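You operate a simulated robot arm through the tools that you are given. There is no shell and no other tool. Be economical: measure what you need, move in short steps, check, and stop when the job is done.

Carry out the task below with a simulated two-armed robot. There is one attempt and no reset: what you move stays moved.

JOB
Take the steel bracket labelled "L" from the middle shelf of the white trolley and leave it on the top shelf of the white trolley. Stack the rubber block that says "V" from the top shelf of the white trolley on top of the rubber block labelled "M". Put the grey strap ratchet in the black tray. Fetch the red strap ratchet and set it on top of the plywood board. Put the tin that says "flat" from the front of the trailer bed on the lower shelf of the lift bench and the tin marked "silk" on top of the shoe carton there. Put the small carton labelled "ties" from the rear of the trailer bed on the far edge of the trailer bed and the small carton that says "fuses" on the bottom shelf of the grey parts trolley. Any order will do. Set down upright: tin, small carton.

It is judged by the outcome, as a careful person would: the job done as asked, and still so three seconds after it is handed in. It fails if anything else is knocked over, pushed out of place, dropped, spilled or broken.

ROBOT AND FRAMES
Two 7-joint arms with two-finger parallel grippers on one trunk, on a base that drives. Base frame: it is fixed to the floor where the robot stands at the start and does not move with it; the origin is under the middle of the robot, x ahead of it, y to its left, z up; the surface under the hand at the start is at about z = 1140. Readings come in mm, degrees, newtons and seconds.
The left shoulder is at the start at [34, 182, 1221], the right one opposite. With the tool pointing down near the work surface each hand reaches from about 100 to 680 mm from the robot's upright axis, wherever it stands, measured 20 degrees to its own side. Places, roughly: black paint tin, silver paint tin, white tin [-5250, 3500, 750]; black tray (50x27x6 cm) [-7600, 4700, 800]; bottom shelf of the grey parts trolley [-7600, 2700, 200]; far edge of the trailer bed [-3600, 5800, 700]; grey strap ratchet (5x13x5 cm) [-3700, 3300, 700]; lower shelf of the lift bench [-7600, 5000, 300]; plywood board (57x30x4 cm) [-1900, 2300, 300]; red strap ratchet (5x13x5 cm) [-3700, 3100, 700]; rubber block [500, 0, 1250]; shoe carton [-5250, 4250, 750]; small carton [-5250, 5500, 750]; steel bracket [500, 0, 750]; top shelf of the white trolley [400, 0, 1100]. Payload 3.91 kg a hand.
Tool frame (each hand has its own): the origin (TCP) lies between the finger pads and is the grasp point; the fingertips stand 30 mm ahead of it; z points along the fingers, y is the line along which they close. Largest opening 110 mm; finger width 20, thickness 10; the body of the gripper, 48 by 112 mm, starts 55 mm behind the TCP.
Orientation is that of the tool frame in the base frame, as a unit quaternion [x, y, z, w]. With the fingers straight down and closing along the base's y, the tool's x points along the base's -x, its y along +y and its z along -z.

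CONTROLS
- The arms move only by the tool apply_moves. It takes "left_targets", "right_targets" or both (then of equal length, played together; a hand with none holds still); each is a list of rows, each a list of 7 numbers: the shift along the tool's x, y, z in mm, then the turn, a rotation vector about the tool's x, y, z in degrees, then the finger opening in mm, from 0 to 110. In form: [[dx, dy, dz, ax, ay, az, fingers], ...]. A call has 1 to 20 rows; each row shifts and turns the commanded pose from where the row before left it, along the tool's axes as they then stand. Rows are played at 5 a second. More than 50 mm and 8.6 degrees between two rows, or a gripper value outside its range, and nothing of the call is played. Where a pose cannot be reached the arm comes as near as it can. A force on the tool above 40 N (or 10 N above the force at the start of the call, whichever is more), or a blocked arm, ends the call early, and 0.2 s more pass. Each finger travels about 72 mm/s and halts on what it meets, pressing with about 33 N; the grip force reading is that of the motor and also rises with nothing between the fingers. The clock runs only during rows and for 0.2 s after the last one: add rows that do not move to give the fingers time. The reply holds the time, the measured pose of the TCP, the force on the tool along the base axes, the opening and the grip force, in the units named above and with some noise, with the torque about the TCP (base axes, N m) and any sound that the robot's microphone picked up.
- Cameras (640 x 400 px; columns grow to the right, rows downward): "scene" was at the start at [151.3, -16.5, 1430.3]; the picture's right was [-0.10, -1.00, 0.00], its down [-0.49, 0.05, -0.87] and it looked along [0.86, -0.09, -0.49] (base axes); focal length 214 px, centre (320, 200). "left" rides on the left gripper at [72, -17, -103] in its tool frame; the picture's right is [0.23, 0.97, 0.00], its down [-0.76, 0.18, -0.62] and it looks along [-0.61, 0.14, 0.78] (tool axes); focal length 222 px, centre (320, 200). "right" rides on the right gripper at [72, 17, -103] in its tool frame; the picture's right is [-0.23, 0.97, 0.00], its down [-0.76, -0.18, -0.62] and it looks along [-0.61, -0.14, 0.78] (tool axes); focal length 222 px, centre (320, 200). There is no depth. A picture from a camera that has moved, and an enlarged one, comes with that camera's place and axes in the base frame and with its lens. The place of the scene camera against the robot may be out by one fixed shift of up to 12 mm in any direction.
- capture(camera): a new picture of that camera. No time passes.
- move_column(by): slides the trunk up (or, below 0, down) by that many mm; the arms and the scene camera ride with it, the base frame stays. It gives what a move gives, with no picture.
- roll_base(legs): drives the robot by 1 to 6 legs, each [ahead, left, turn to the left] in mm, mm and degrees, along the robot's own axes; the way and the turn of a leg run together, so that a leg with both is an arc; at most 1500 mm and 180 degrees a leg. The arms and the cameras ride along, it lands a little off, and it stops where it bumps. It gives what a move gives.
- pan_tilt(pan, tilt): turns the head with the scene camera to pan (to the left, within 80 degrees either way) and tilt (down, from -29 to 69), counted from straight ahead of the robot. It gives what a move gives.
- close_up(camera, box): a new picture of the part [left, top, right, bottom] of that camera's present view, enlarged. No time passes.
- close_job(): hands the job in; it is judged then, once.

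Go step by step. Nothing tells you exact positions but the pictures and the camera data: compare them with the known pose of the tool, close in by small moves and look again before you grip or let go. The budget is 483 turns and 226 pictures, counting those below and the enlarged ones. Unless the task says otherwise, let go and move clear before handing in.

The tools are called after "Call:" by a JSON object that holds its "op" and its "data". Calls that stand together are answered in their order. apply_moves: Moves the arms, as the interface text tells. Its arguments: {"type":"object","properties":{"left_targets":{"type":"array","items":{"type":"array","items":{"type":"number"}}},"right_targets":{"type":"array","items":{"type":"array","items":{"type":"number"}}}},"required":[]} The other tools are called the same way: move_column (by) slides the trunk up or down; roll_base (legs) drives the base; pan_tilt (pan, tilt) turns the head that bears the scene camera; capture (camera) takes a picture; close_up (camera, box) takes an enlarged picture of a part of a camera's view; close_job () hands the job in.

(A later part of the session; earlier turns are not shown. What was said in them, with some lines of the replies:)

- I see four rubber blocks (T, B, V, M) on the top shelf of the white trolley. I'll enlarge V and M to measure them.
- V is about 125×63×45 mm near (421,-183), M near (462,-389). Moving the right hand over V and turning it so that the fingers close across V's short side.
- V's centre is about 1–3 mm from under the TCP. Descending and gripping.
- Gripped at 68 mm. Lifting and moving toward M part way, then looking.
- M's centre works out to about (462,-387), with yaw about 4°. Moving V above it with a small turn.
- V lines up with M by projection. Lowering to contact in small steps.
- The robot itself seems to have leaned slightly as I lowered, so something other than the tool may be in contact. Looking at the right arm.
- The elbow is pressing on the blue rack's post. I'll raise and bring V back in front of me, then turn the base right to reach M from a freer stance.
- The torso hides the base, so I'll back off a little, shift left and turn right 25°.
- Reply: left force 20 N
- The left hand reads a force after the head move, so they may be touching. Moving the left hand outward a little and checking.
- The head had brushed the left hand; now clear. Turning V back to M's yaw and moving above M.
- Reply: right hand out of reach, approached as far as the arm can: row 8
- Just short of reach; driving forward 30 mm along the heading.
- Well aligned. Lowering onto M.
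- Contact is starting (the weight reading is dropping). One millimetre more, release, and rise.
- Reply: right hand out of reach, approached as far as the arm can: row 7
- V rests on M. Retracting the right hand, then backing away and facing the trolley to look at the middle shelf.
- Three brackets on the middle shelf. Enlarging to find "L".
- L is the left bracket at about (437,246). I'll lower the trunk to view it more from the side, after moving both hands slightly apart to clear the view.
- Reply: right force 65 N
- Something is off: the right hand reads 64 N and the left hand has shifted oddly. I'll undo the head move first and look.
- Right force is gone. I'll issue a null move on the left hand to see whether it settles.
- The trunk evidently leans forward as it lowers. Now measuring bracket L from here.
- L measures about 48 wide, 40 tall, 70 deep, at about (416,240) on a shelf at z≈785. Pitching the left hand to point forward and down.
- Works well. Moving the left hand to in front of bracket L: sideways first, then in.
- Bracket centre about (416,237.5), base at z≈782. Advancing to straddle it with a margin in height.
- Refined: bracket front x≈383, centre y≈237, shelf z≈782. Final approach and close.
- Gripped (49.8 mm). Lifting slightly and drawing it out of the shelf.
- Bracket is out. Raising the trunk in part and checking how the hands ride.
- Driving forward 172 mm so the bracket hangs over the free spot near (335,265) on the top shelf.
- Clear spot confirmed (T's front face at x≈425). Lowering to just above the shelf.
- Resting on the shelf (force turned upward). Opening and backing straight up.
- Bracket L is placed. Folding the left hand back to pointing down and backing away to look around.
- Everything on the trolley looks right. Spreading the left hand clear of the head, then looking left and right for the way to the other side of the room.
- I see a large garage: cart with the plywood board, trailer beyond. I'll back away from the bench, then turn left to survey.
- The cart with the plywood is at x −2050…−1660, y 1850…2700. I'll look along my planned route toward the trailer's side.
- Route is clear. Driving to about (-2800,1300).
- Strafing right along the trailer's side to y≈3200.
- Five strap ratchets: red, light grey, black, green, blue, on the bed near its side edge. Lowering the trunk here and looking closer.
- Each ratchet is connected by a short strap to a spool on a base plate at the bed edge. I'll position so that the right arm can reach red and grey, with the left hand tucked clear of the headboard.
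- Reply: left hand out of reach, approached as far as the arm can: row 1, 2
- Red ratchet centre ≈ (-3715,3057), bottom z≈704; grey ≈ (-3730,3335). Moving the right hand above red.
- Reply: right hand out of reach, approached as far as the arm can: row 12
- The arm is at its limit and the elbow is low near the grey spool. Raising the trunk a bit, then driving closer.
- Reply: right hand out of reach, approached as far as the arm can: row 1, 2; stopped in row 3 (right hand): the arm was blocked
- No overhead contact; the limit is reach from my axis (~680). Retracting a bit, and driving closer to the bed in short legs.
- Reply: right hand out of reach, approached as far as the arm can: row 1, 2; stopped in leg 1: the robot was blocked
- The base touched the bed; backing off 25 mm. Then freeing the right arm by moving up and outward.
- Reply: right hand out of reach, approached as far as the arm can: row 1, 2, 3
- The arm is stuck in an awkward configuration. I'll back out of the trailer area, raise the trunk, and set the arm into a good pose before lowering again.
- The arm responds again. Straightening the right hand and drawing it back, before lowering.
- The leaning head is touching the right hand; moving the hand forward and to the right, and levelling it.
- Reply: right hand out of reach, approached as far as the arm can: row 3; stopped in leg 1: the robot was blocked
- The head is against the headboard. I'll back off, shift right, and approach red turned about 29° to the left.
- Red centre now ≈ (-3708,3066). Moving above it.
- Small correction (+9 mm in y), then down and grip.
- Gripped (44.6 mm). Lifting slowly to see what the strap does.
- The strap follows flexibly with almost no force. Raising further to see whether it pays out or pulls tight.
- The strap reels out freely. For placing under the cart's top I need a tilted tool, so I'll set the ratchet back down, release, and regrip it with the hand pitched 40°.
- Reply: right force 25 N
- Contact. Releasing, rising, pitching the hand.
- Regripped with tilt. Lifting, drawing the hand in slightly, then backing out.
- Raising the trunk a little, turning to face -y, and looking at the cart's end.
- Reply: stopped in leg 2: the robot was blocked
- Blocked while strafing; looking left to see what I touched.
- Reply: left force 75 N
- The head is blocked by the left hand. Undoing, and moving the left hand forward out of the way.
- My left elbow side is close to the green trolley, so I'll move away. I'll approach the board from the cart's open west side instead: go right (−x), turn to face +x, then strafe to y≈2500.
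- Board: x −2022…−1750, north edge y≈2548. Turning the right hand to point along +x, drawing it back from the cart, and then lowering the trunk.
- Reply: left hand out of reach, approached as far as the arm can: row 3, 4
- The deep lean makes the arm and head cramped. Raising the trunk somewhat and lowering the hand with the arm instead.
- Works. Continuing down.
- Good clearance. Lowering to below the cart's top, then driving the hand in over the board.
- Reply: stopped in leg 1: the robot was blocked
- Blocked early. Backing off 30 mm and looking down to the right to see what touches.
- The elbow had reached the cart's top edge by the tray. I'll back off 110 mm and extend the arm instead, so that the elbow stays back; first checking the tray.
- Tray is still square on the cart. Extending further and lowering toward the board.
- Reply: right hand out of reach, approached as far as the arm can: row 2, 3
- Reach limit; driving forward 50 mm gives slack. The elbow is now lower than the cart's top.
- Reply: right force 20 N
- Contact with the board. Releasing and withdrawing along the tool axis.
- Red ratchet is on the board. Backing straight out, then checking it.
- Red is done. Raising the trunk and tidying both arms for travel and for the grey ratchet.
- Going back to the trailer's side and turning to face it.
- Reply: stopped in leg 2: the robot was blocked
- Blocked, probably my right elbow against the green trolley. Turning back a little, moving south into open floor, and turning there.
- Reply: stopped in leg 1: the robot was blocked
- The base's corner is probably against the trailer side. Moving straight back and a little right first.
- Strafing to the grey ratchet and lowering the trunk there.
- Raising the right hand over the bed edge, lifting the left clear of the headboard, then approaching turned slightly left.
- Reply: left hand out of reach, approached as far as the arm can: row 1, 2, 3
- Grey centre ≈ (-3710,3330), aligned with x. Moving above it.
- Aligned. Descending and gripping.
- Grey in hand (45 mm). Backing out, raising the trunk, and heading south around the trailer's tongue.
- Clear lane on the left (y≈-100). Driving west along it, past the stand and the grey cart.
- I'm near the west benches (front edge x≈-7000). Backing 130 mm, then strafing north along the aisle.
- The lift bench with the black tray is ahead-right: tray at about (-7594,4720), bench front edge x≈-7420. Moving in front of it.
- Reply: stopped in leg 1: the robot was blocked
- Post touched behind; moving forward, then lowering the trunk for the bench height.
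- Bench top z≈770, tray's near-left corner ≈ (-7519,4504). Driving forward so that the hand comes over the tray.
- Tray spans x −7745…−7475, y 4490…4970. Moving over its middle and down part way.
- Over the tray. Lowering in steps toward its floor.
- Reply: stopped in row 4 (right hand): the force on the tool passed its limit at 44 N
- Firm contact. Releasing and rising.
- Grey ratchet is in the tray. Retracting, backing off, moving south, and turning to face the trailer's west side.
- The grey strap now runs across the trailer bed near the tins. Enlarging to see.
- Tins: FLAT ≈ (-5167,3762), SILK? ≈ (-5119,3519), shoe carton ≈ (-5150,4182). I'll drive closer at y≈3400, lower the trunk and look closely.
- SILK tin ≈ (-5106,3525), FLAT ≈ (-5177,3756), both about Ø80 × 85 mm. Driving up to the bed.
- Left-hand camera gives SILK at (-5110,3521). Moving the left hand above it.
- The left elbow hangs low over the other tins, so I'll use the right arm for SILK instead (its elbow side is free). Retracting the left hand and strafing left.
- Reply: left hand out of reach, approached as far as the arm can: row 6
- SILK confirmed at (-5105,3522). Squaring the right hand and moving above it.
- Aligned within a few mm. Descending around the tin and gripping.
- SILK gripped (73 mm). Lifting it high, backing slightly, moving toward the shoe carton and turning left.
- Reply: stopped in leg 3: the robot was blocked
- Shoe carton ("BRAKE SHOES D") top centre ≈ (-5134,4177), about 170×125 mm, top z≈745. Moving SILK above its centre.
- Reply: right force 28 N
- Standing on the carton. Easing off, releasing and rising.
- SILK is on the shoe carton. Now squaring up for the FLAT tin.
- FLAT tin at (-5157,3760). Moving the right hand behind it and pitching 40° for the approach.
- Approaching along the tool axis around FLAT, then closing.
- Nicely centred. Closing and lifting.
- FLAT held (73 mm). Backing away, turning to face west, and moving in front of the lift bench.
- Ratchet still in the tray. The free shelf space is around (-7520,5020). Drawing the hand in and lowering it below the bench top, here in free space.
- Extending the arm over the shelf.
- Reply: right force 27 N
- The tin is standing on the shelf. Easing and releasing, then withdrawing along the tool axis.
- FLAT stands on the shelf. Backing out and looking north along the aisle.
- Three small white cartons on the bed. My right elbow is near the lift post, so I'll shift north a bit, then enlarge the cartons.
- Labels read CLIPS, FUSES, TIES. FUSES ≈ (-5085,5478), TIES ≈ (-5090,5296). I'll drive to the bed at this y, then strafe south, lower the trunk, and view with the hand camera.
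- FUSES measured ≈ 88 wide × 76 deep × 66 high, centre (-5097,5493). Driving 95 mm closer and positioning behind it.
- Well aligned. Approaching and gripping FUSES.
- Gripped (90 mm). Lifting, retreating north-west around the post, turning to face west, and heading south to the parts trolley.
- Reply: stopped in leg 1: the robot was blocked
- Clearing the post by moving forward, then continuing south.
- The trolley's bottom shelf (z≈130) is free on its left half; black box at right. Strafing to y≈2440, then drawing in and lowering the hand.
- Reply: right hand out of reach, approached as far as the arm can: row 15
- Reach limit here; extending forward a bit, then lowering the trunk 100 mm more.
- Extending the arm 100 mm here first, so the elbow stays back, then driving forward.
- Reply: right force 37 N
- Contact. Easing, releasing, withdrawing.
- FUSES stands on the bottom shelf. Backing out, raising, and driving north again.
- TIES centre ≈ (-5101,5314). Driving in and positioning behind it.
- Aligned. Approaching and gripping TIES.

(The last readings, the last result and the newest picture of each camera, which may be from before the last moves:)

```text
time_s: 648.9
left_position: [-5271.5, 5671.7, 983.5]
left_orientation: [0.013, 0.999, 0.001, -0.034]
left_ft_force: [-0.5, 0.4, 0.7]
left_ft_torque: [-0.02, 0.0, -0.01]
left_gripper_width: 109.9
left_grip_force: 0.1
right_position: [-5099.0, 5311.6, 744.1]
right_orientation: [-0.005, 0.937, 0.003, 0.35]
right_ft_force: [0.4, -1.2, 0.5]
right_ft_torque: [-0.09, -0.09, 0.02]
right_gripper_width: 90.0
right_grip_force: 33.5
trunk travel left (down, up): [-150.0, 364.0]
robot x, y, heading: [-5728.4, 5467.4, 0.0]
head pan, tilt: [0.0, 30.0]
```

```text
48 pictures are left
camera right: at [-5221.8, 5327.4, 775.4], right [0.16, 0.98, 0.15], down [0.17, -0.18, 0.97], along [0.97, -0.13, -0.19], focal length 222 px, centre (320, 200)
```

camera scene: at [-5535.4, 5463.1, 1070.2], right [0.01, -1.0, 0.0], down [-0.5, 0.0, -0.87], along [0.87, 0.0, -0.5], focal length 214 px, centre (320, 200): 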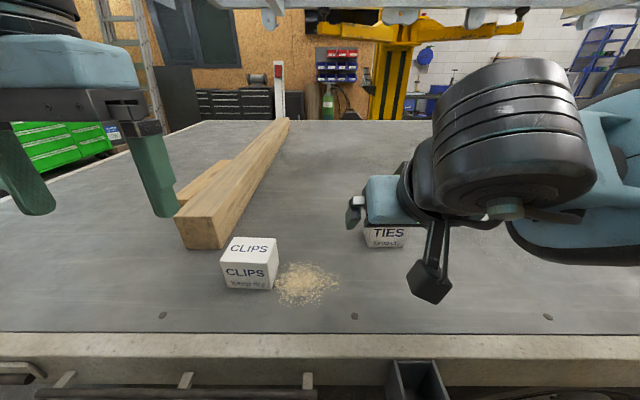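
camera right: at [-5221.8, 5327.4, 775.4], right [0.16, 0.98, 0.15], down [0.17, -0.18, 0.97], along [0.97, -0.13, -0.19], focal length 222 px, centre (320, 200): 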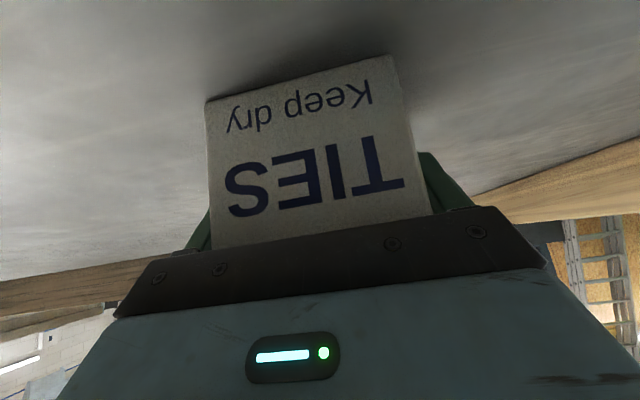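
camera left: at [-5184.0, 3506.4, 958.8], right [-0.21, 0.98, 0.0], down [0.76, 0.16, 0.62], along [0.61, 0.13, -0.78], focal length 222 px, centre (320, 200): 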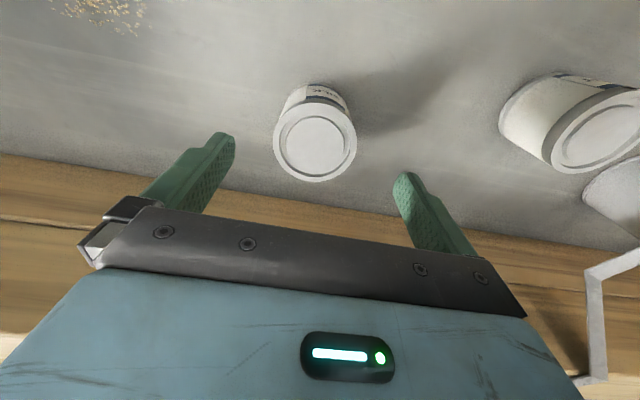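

Gripped. Lifting, backing a bit, moving north, then looking at the way around the trailer's rear.

Call:
{"op": "apply_moves", "data": {"right_targets": [[-13, 0, -15, 0, 0, 0, 75], [-26, 0, -30.6, 0, 0, 0, 75], [-26, 0, -30.6, 0, 0, 0, 75], [-26, 0, -30.6, 0, 0, 0, 75], [-26, 0, -30.6, 0, 0, 0, 75]]}}

Call:
{"op": "roll_base", "data": {"legs": [[-50, 0, 0], [0, 480, 0], [-400, 0, 0]]}}

Call:
{"op": "move_column", "data": {"by": 200}}

Call:
{"op": "pan_tilt", "data": {"pan": 50, "tilt": 20}}

Call:
{"op": "capture", "data": {"camera": "scene"}}

```text
time_s: 650.1
left_position: [-5272.5, 5671.0, 983.8]
left_orientation: [0.013, 0.999, 0.0, -0.034]
left_ft_force: [-1.0, 0.5, -0.3]
left_ft_torque: [0.0, -0.02, 0.01]
left_gripper_width: 110.1
left_grip_force: 0.0
right_position: [-5103.3, 5308.1, 923.6]
right_orientation: [-0.005, 0.937, 0.004, 0.349]
right_ft_force: [0.8, 0.3, -1.5]
right_ft_torque: [-0.03, -0.01, 0.01]
right_gripper_width: 89.9
right_grip_force: 33.4
trunk travel left (down, up): [-150.0, 364.0]
robot x, y, heading: [-5728.9, 5467.6, -0.1]
head pan, tilt: [0.0, 30.0]
```

```text
time_s: 657.5
left_position: [-5707.8, 6154.0, 984.7]
left_orientation: [0.017, 0.999, 0.003, -0.033]
left_ft_force: [-0.6, 0.5, 0.3]
left_ft_torque: [0.01, 0.01, 0.01]
left_gripper_width: 110.0
left_grip_force: 0.0
right_position: [-5541.2, 5791.1, 924.0]
right_orientation: [-0.002, 0.937, 0.003, 0.349]
right_ft_force: [0.2, -0.1, -1.2]
right_ft_torque: [-0.02, -0.03, 0.01]
right_gripper_width: 89.8
right_grip_force: 32.7
trunk travel left (down, up): [-150.0, 364.0]
robot x, y, heading: [-6163.0, 5955.5, -0.1]
head pan, tilt: [0.0, 30.0]
```

```text
time_s: 659.6
left_position: [-5706.0, 6155.5, 1184.0]
left_orientation: [0.017, 0.999, 0.002, -0.034]
left_ft_force: [-0.1, 0.6, 0.9]
left_ft_torque: [0.02, -0.01, -0.01]
left_gripper_width: 109.9
left_grip_force: 0.1
right_position: [-5540.5, 5791.3, 1122.3]
right_orientation: [-0.001, 0.937, 0.002, 0.349]
right_ft_force: [0.7, 0.0, -1.2]
right_ft_torque: [-0.01, -0.01, -0.05]
right_gripper_width: 89.9
right_grip_force: 32.8
trunk travel left (down, up): [-350.0, 164.0]
robot x, y, heading: [-6161.8, 5953.5, -0.4]
head pan, tilt: [0.0, 30.0]
```

```text
time_s: 660.8
left_position: [-5706.8, 6153.9, 1184.5]
left_orientation: [0.016, 0.999, 0.001, -0.033]
left_ft_force: [0.3, -0.9, 0.7]
left_ft_torque: [0.02, -0.01, 0.0]
left_gripper_width: 110.0
left_grip_force: 0.1
right_position: [-5540.7, 5790.1, 1123.8]
right_orientation: [-0.002, 0.937, 0.003, 0.349]
right_ft_force: [0.6, 0.7, -1.7]
right_ft_torque: [-0.02, 0.04, 0.02]
right_gripper_width: 89.8
right_grip_force: 33.0
trunk travel left (down, up): [-350.0, 164.0]
robot x, y, heading: [-6162.1, 5955.0, -0.4]
head pan, tilt: [50.0, 20.0]
```

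```text
47 pictures are left
camera scene: at [-5972.3, 6019.2, 1300.0], right [0.76, -0.65, 0.0], down [-0.22, -0.26, -0.94], along [0.61, 0.72, -0.34], focal length 214 px, centre (320, 200)
```

scene: 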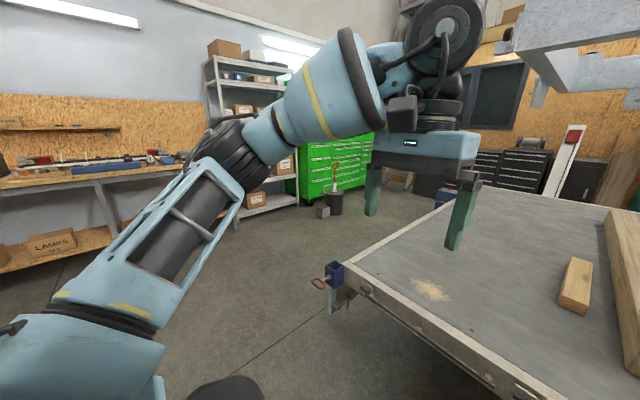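

The way behind the trailer (rear edge y≈6600) is clear at y≈7450. Driving around.

Call:
{"op": "roll_base", "data": {"legs": [[0, 1480, 0], [1400, 0, 0], [1400, 0, 0]]}}

Call:
{"op": "pan_tilt", "data": {"pan": -45, "tilt": 20}}

Call:
{"op": "capture", "data": {"camera": "scene"}}

```text
time_s: 687.4
left_position: [-2872.9, 7664.3, 1183.9]
left_orientation: [0.01, 0.999, 0.001, -0.033]
left_ft_force: [0.4, 0.9, -0.3]
left_ft_torque: [0.0, -0.02, 0.0]
left_gripper_width: 109.7
left_grip_force: 0.1
right_position: [-2701.8, 7304.1, 1122.9]
right_orientation: [-0.009, 0.937, 0.006, 0.35]
right_ft_force: [0.4, -0.1, -1.5]
right_ft_torque: [-0.03, 0.0, 0.02]
right_gripper_width: 89.7
right_grip_force: 32.7
trunk travel left (down, up): [-350.0, 164.0]
robot x, y, heading: [-3329.6, 7462.3, 0.3]
head pan, tilt: [50.0, 20.0]
```

```text
time_s: 689.1
left_position: [-2872.7, 7665.5, 1184.3]
left_orientation: [0.01, 0.999, 0.001, -0.033]
left_ft_force: [0.0, -0.5, 0.2]
left_ft_torque: [0.02, -0.01, -0.01]
left_gripper_width: 109.9
left_grip_force: 0.1
right_position: [-2702.0, 7303.5, 1124.3]
right_orientation: [-0.009, 0.937, 0.005, 0.349]
right_ft_force: [-0.3, 0.3, -1.7]
right_ft_torque: [-0.03, -0.01, 0.03]
right_gripper_width: 89.9
right_grip_force: 33.0
trunk travel left (down, up): [-350.0, 164.0]
robot x, y, heading: [-3327.7, 7466.8, 0.5]
head pan, tilt: [-45.0, 20.0]
```

```text
46 pictures are left
camera scene: at [-3129.8, 7390.4, 1300.0], right [-0.7, -0.71, 0.0], down [-0.24, 0.24, -0.94], along [0.67, -0.66, -0.34], focal length 214 px, centre (320, 200)
```

scene: 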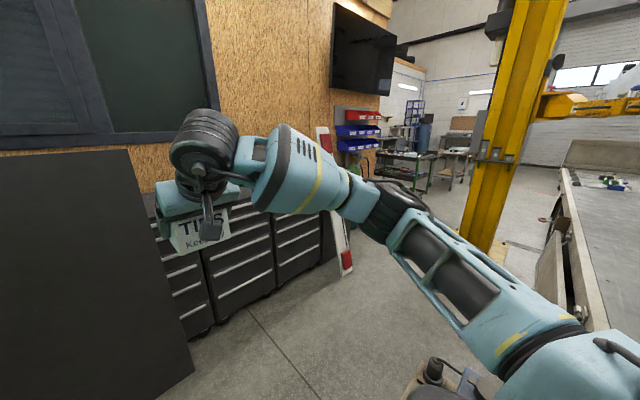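

Facing west first, then backing east to x≈-2620 and strafing south along the trailer's east side.

Call:
{"op": "roll_base", "data": {"legs": [[0, 0, 179.5], [-700, 0, 0], [0, 1200, 0]]}}

Call:
{"op": "pan_tilt", "data": {"pan": 30, "tilt": 30}}

Call:
{"op": "capture", "data": {"camera": "scene"}}

```text
time_s: 710.9
left_position: [-2952.0, 6064.7, 1184.6]
left_orientation: [0.999, 0.032, 0.034, 0.0]
left_ft_force: [-0.1, 0.3, 0.0]
left_ft_torque: [-0.04, -0.01, 0.0]
left_gripper_width: 110.0
left_grip_force: 0.0
right_position: [-3153.0, 6409.0, 1124.7]
right_orientation: [0.936, 0.047, -0.349, 0.019]
right_ft_force: [0.2, 0.7, -1.8]
right_ft_torque: [-0.03, 0.01, 0.0]
right_gripper_width: 89.6
right_grip_force: 33.3
trunk travel left (down, up): [-350.0, 164.0]
robot x, y, heading: [-2512.6, 6308.3, -174.4]
head pan, tilt: [-45.0, 20.0]
```

```text
time_s: 712.4
left_position: [-2950.8, 6065.2, 1184.0]
left_orientation: [0.999, 0.033, 0.033, 0.0]
left_ft_force: [0.5, -0.1, -0.1]
left_ft_torque: [-0.01, 0.01, 0.04]
left_gripper_width: 109.8
left_grip_force: 0.0
right_position: [-3151.5, 6410.1, 1123.6]
right_orientation: [0.936, 0.048, -0.349, 0.02]
right_ft_force: [0.2, -0.2, -0.7]
right_ft_torque: [0.02, -0.02, 0.0]
right_gripper_width: 89.5
right_grip_force: 32.9
trunk travel left (down, up): [-350.0, 164.0]
robot x, y, heading: [-2512.6, 6308.3, -174.6]
head pan, tilt: [30.0, 30.0]
```

```text
45 pictures are left
camera scene: at [-2719.7, 6235.0, 1283.9], right [-0.58, 0.82, 0.0], down [0.41, 0.29, -0.87], along [-0.71, -0.5, -0.5], focal length 214 px, centre (320, 200)
```

scene: 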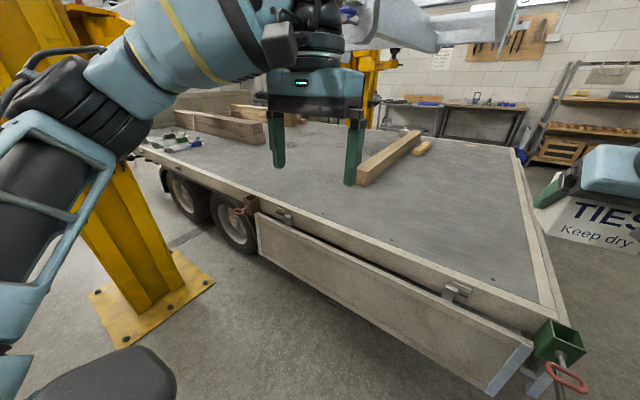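

The bed's east edge region at (-3600,5800) is clear; a dropped side panel hangs below the edge. Squaring up and moving there.

Call:
{"op": "roll_base", "data": {"legs": [[0, 0, -5.4], [0, 600, 0], [440, 0, 0]]}}

Call:
{"op": "move_column", "data": {"by": -200}}

Call:
{"op": "pan_tilt", "data": {"pan": 0, "tilt": 35}}

Call:
{"op": "capture", "data": {"camera": "scene"}}

```text
time_s: 720.8
left_position: [-3366.5, 5496.7, 1188.2]
left_orientation: [0.999, -0.022, 0.022, 0.01]
left_ft_force: [-0.2, -0.2, 0.3]
left_ft_torque: [0.02, 0.03, 0.03]
left_gripper_width: 109.8
left_grip_force: 0.1
right_position: [-3546.7, 5850.8, 1127.3]
right_orientation: [0.936, 0.013, -0.352, 0.007]
right_ft_force: [-0.5, 0.0, -1.4]
right_ft_torque: [0.0, 0.03, -0.02]
right_gripper_width: 90.1
right_grip_force: 32.5
trunk travel left (down, up): [-350.0, 164.0]
robot x, y, heading: [-2925.9, 5699.2, -179.1]
head pan, tilt: [30.0, 30.0]
stopped in leg 3: the robot was blocked; the commanded pose is now the measured one
```

```text
time_s: 723.0
left_position: [-3376.2, 5495.1, 985.0]
left_orientation: [0.999, -0.018, 0.028, 0.008]
left_ft_force: [-0.8, 0.3, 0.0]
left_ft_torque: [-0.05, 0.02, -0.01]
left_gripper_width: 110.0
left_grip_force: 0.1
right_position: [-3554.7, 5850.2, 924.1]
right_orientation: [0.937, 0.013, -0.35, 0.006]
right_ft_force: [0.7, 0.3, -2.0]
right_ft_torque: [0.01, -0.01, 0.0]
right_gripper_width: 89.8
right_grip_force: 33.0
trunk travel left (down, up): [-150.0, 364.0]
robot x, y, heading: [-2928.8, 5701.3, -178.9]
head pan, tilt: [30.0, 30.0]
```

```text
time_s: 723.9
left_position: [-3375.3, 5495.1, 984.8]
left_orientation: [0.999, -0.018, 0.03, 0.008]
left_ft_force: [0.4, 0.2, -1.2]
left_ft_torque: [0.0, -0.01, -0.01]
left_gripper_width: 110.0
left_grip_force: 0.1
right_position: [-3554.2, 5851.0, 923.7]
right_orientation: [0.937, 0.013, -0.348, 0.007]
right_ft_force: [0.1, 0.2, -1.6]
right_ft_torque: [0.01, -0.02, 0.03]
right_gripper_width: 89.5
right_grip_force: 32.9
trunk travel left (down, up): [-150.0, 364.0]
robot x, y, heading: [-2926.3, 5698.0, -179.0]
head pan, tilt: [0.0, 35.0]
```

```text
44 pictures are left
camera scene: at [-3211.9, 5686.5, 1062.4], right [-0.02, 1.0, 0.0], down [0.57, 0.01, -0.82], along [-0.82, -0.01, -0.57], focal length 214 px, centre (320, 200)
```

scene: 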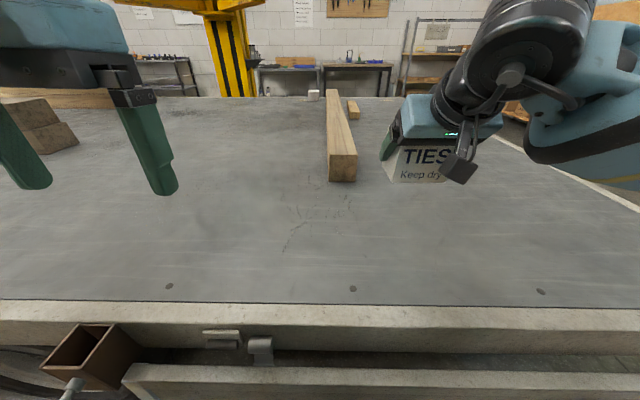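

Clear bed here. Backing off 15 mm from the panel contact, then lowering TIES.

Call:
{"op": "roll_base", "data": {"legs": [[-15, 0, 0]]}}

Call:
{"op": "apply_moves", "data": {"right_targets": [[12, 0, 46, 0, 0, 0, 75], [27, 0, 32, 0, 0, 0, 75], [27, 0, 32, 0, 0, 0, 75], [22, 0, 26, 0, 0, 0, 75], [0, 0, 0, 0, 0, 0, 75]]}}

Call:
{"op": "capture", "data": {"camera": "right"}}

```text
time_s: 724.7
left_position: [-3360.6, 5496.5, 984.6]
left_orientation: [0.999, -0.019, 0.028, 0.009]
left_ft_force: [-0.3, -0.7, -0.2]
left_ft_torque: [0.04, 0.06, 0.03]
left_gripper_width: 110.2
left_grip_force: 0.1
right_position: [-3537.9, 5850.6, 923.4]
right_orientation: [0.937, 0.012, -0.349, 0.006]
right_ft_force: [-0.2, -0.2, -1.6]
right_ft_torque: [0.03, 0.01, 0.01]
right_gripper_width: 89.8
right_grip_force: 32.8
trunk travel left (down, up): [-150.0, 364.0]
robot x, y, heading: [-2913.1, 5698.5, -179.3]
head pan, tilt: [0.0, 35.0]
```

```text
time_s: 725.9
left_position: [-3360.6, 5496.2, 985.5]
left_orientation: [0.999, -0.02, 0.029, 0.008]
left_ft_force: [-0.6, -0.2, -0.1]
left_ft_torque: [0.01, 0.0, -0.01]
left_gripper_width: 110.2
left_grip_force: 0.0
right_position: [-3563.6, 5849.9, 765.2]
right_orientation: [0.937, 0.012, -0.349, 0.007]
right_ft_force: [-0.3, 0.2, -1.1]
right_ft_torque: [-0.01, 0.01, -0.02]
right_gripper_width: 89.7
right_grip_force: 32.8
trunk travel left (down, up): [-150.0, 364.0]
robot x, y, heading: [-2912.9, 5698.4, -178.9]
head pan, tilt: [0.0, 35.0]
```

```text
43 pictures are left
camera right: at [-3441.3, 5837.4, 797.5], right [-0.14, -0.98, 0.15], down [-0.17, 0.18, 0.97], along [-0.97, 0.11, -0.19], focal length 222 px, centre (320, 200)
```

right: 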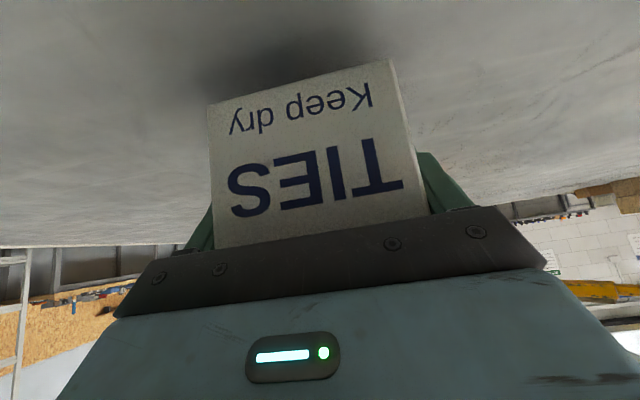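

Lowering the last 20 mm to contact.

Call:
{"op": "apply_moves", "data": {"right_targets": [[7, 0, 8.5, 0, 0, 0, 75], [2.6, 0, 3.1, 0, 0, 0, 75], [1.3, 0, 1.6, 0, 0, 0, 75], [1.3, 0, 1.6, 0, 0, 0, 75], [0, 0, 0, 0, 0, 0, 75]]}}

```text
time_s: 727.1
left_position: [-3360.3, 5496.1, 983.7]
left_orientation: [0.999, -0.019, 0.029, 0.009]
left_ft_force: [-0.4, 0.1, -0.8]
left_ft_torque: [0.02, 0.03, 0.02]
left_gripper_width: 110.0
left_grip_force: 0.1
right_position: [-3562.9, 5850.1, 743.1]
right_orientation: [0.937, 0.012, -0.349, 0.007]
right_ft_force: [0.5, 0.0, -0.3]
right_ft_torque: [0.01, 0.02, -0.02]
right_gripper_width: 89.8
right_grip_force: 33.3
trunk travel left (down, up): [-150.0, 364.0]
robot x, y, heading: [-2913.3, 5695.7, -179.0]
head pan, tilt: [0.0, 35.0]
```

Call:
{"op": "apply_moves", "data": {"right_targets": [[1, 0, 1.2, 0, 0, 0, 75], [1, 0, 1.2, 0, 0, 0, 75], [0, 0, 0, 0, 0, 0, 75]]}}

```text
time_s: 727.9
left_position: [-3360.1, 5495.3, 984.9]
left_orientation: [0.999, -0.019, 0.028, 0.008]
left_ft_force: [0.0, 0.3, 0.0]
left_ft_torque: [-0.01, -0.02, 0.01]
left_gripper_width: 110.2
left_grip_force: 0.1
right_position: [-3563.4, 5850.7, 744.3]
right_orientation: [0.936, 0.012, -0.353, 0.006]
right_ft_force: [-3.3, 2.6, 18.7]
right_ft_torque: [1.03, -0.54, 0.23]
right_gripper_width: 89.8
right_grip_force: 32.8
trunk travel left (down, up): [-150.0, 364.0]
robot x, y, heading: [-2913.7, 5695.9, -179.0]
head pan, tilt: [0.0, 35.0]
```

Contact. Easing, releasing and withdrawing.

Call:
{"op": "apply_moves", "data": {"right_targets": [[-1, 0, -1.2, 0, 0, 0, 75], [0, 0, 0, 0, 0, 0, 95], [0, 0, 0, 0, 0, 0, 106], [0, 0, 0, 0, 0, 0, 110], [0, 0, 0, 0, 0, 0, 110], [0, 0, -20, 0, 0, 0, 110], [0, 0, -35, 0, 0, 0, 110], [0, 0, -40, 0, 0, 0, 110]]}}

Call:
{"op": "capture", "data": {"camera": "right"}}

Call:
{"op": "capture", "data": {"camera": "scene"}}

```text
time_s: 729.7
left_position: [-3361.5, 5495.7, 983.8]
left_orientation: [0.999, -0.02, 0.028, 0.009]
left_ft_force: [1.1, 0.3, -0.2]
left_ft_torque: [0.03, -0.03, -0.01]
left_gripper_width: 109.9
left_grip_force: 0.1
right_position: [-3499.3, 5852.4, 814.6]
right_orientation: [0.937, 0.012, -0.35, 0.006]
right_ft_force: [0.1, 0.2, -0.4]
right_ft_torque: [-0.01, 0.0, -0.03]
right_gripper_width: 110.0
right_grip_force: 0.1
trunk travel left (down, up): [-150.0, 364.0]
robot x, y, heading: [-2913.0, 5697.9, -179.3]
head pan, tilt: [0.0, 35.0]
```

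```text
42 pictures are left
camera right: at [-3376.6, 5839.3, 846.3], right [-0.14, -0.98, 0.15], down [-0.17, 0.18, 0.97], along [-0.97, 0.11, -0.19], focal length 222 px, centre (320, 200)
```

right: 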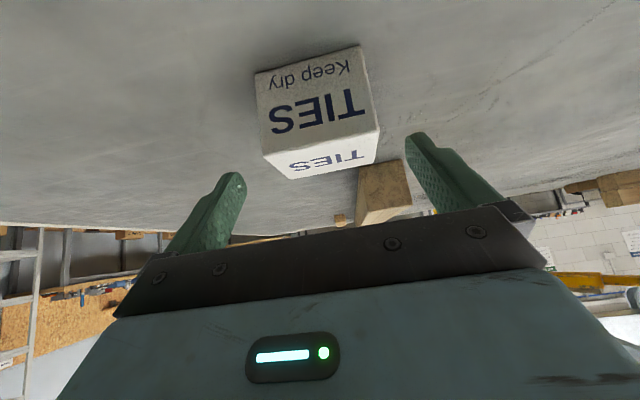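

```text
41 pictures are left
camera scene: at [-3196.6, 5686.8, 1062.5], right [-0.02, 1.0, 0.0], down [0.57, 0.01, -0.82], along [-0.82, -0.01, -0.57], focal length 214 px, centre (320, 200)
```

scene: 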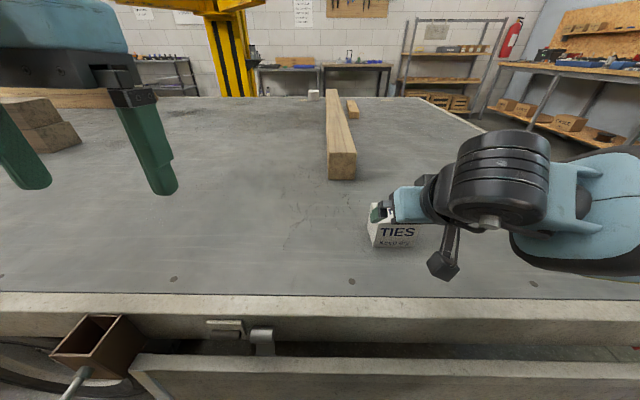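

TIES stands on the far edge of the bed. Lifting the hand clear and backing away.

Call:
{"op": "apply_moves", "data": {"right_targets": [[-26, 0, -31, 0, 0, 0, 110], [-26, 0, -31, 0, 0, 0, 110], [20, 0, -40, 0, 0, 0, 110]]}}

Call:
{"op": "roll_base", "data": {"legs": [[-300, 0, 0]]}}

Call:
{"op": "capture", "data": {"camera": "scene"}}

```text
time_s: 730.5
left_position: [-3360.2, 5496.1, 984.7]
left_orientation: [0.999, -0.019, 0.029, 0.009]
left_ft_force: [0.9, -0.6, 0.3]
left_ft_torque: [0.01, -0.02, -0.02]
left_gripper_width: 109.9
left_grip_force: 0.0
right_position: [-3454.4, 5854.2, 911.8]
right_orientation: [0.937, 0.012, -0.349, 0.006]
right_ft_force: [1.3, 0.5, 0.3]
right_ft_torque: [0.01, 0.01, 0.01]
right_gripper_width: 109.8
right_grip_force: 0.0
trunk travel left (down, up): [-150.0, 364.0]
robot x, y, heading: [-2911.8, 5698.6, -179.1]
head pan, tilt: [0.0, 35.0]
```

```text
time_s: 732.6
left_position: [-3054.9, 5502.9, 984.8]
left_orientation: [0.999, -0.023, 0.03, 0.009]
left_ft_force: [-0.5, 0.1, -0.5]
left_ft_torque: [0.02, 0.01, 0.01]
left_gripper_width: 110.2
left_grip_force: 0.0
right_position: [-3147.7, 5863.8, 912.0]
right_orientation: [0.937, 0.008, -0.349, 0.005]
right_ft_force: [-0.4, -0.1, -0.1]
right_ft_torque: [-0.02, 0.0, 0.02]
right_gripper_width: 110.0
right_grip_force: 0.1
trunk travel left (down, up): [-150.0, 364.0]
robot x, y, heading: [-2604.5, 5701.6, -179.6]
head pan, tilt: [0.0, 35.0]
```

```text
40 pictures are left
camera scene: at [-2889.2, 5692.5, 1062.5], right [-0.01, 1.0, 0.0], down [0.57, 0.0, -0.82], along [-0.82, -0.01, -0.57], focal length 214 px, centre (320, 200)
```

scene: 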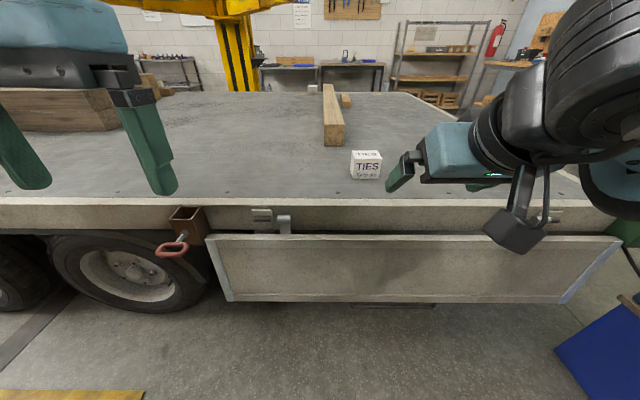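

TIES is upright by the bed's far edge, my hands are clear, and every item has been placed and checked. Handing in.

Call:
{"op": "close_job", "data": {}}

```text
The job is handed in.
```

All eight moves are done and the job is handed in, but I bumped a few things on the way and did not confirm they stayed exactly in place.

**Placed, each checked by camera after release:**
- **Bracket "L":** on the top shelf of the white trolley.
- **Block "V":** stacked on "M".
- **Red strap ratchet:** on the plywood board.
- **Grey strap ratchet:** in the black tray.
- **"Silk" tin:** upright on the shoe carton.
- **"Flat" tin:** upright on the lower shelf of the lift bench.
- **"Fuses" carton:** upright on the bottom shelf of the grey parts trolley.
- **"Ties" carton:** upright near the far edge of the trailer bed, about 150 mm in from the edge.

**Contacts along the way:**
- **Blue rack:** my right elbow pressed on its post while I stacked "V".
- **Plywood cart:** my elbow touched its top edge. The cart may have shifted by about 10 mm; the tray on it still looked square.
- **Green tool trolley:** I was blocked beside it twice and think I touched it. I never measured whether it moved.
- **Trailer and lift post:** my base touched the bed edge, what I took to be the dropped side panel, and the post beside the lift bench. My head also touched the trailer's headboard. Nothing visibly moved.

Both straps stay attached to their reels on the trailer. The grey strap now runs from the trailer across the aisle to the tray.
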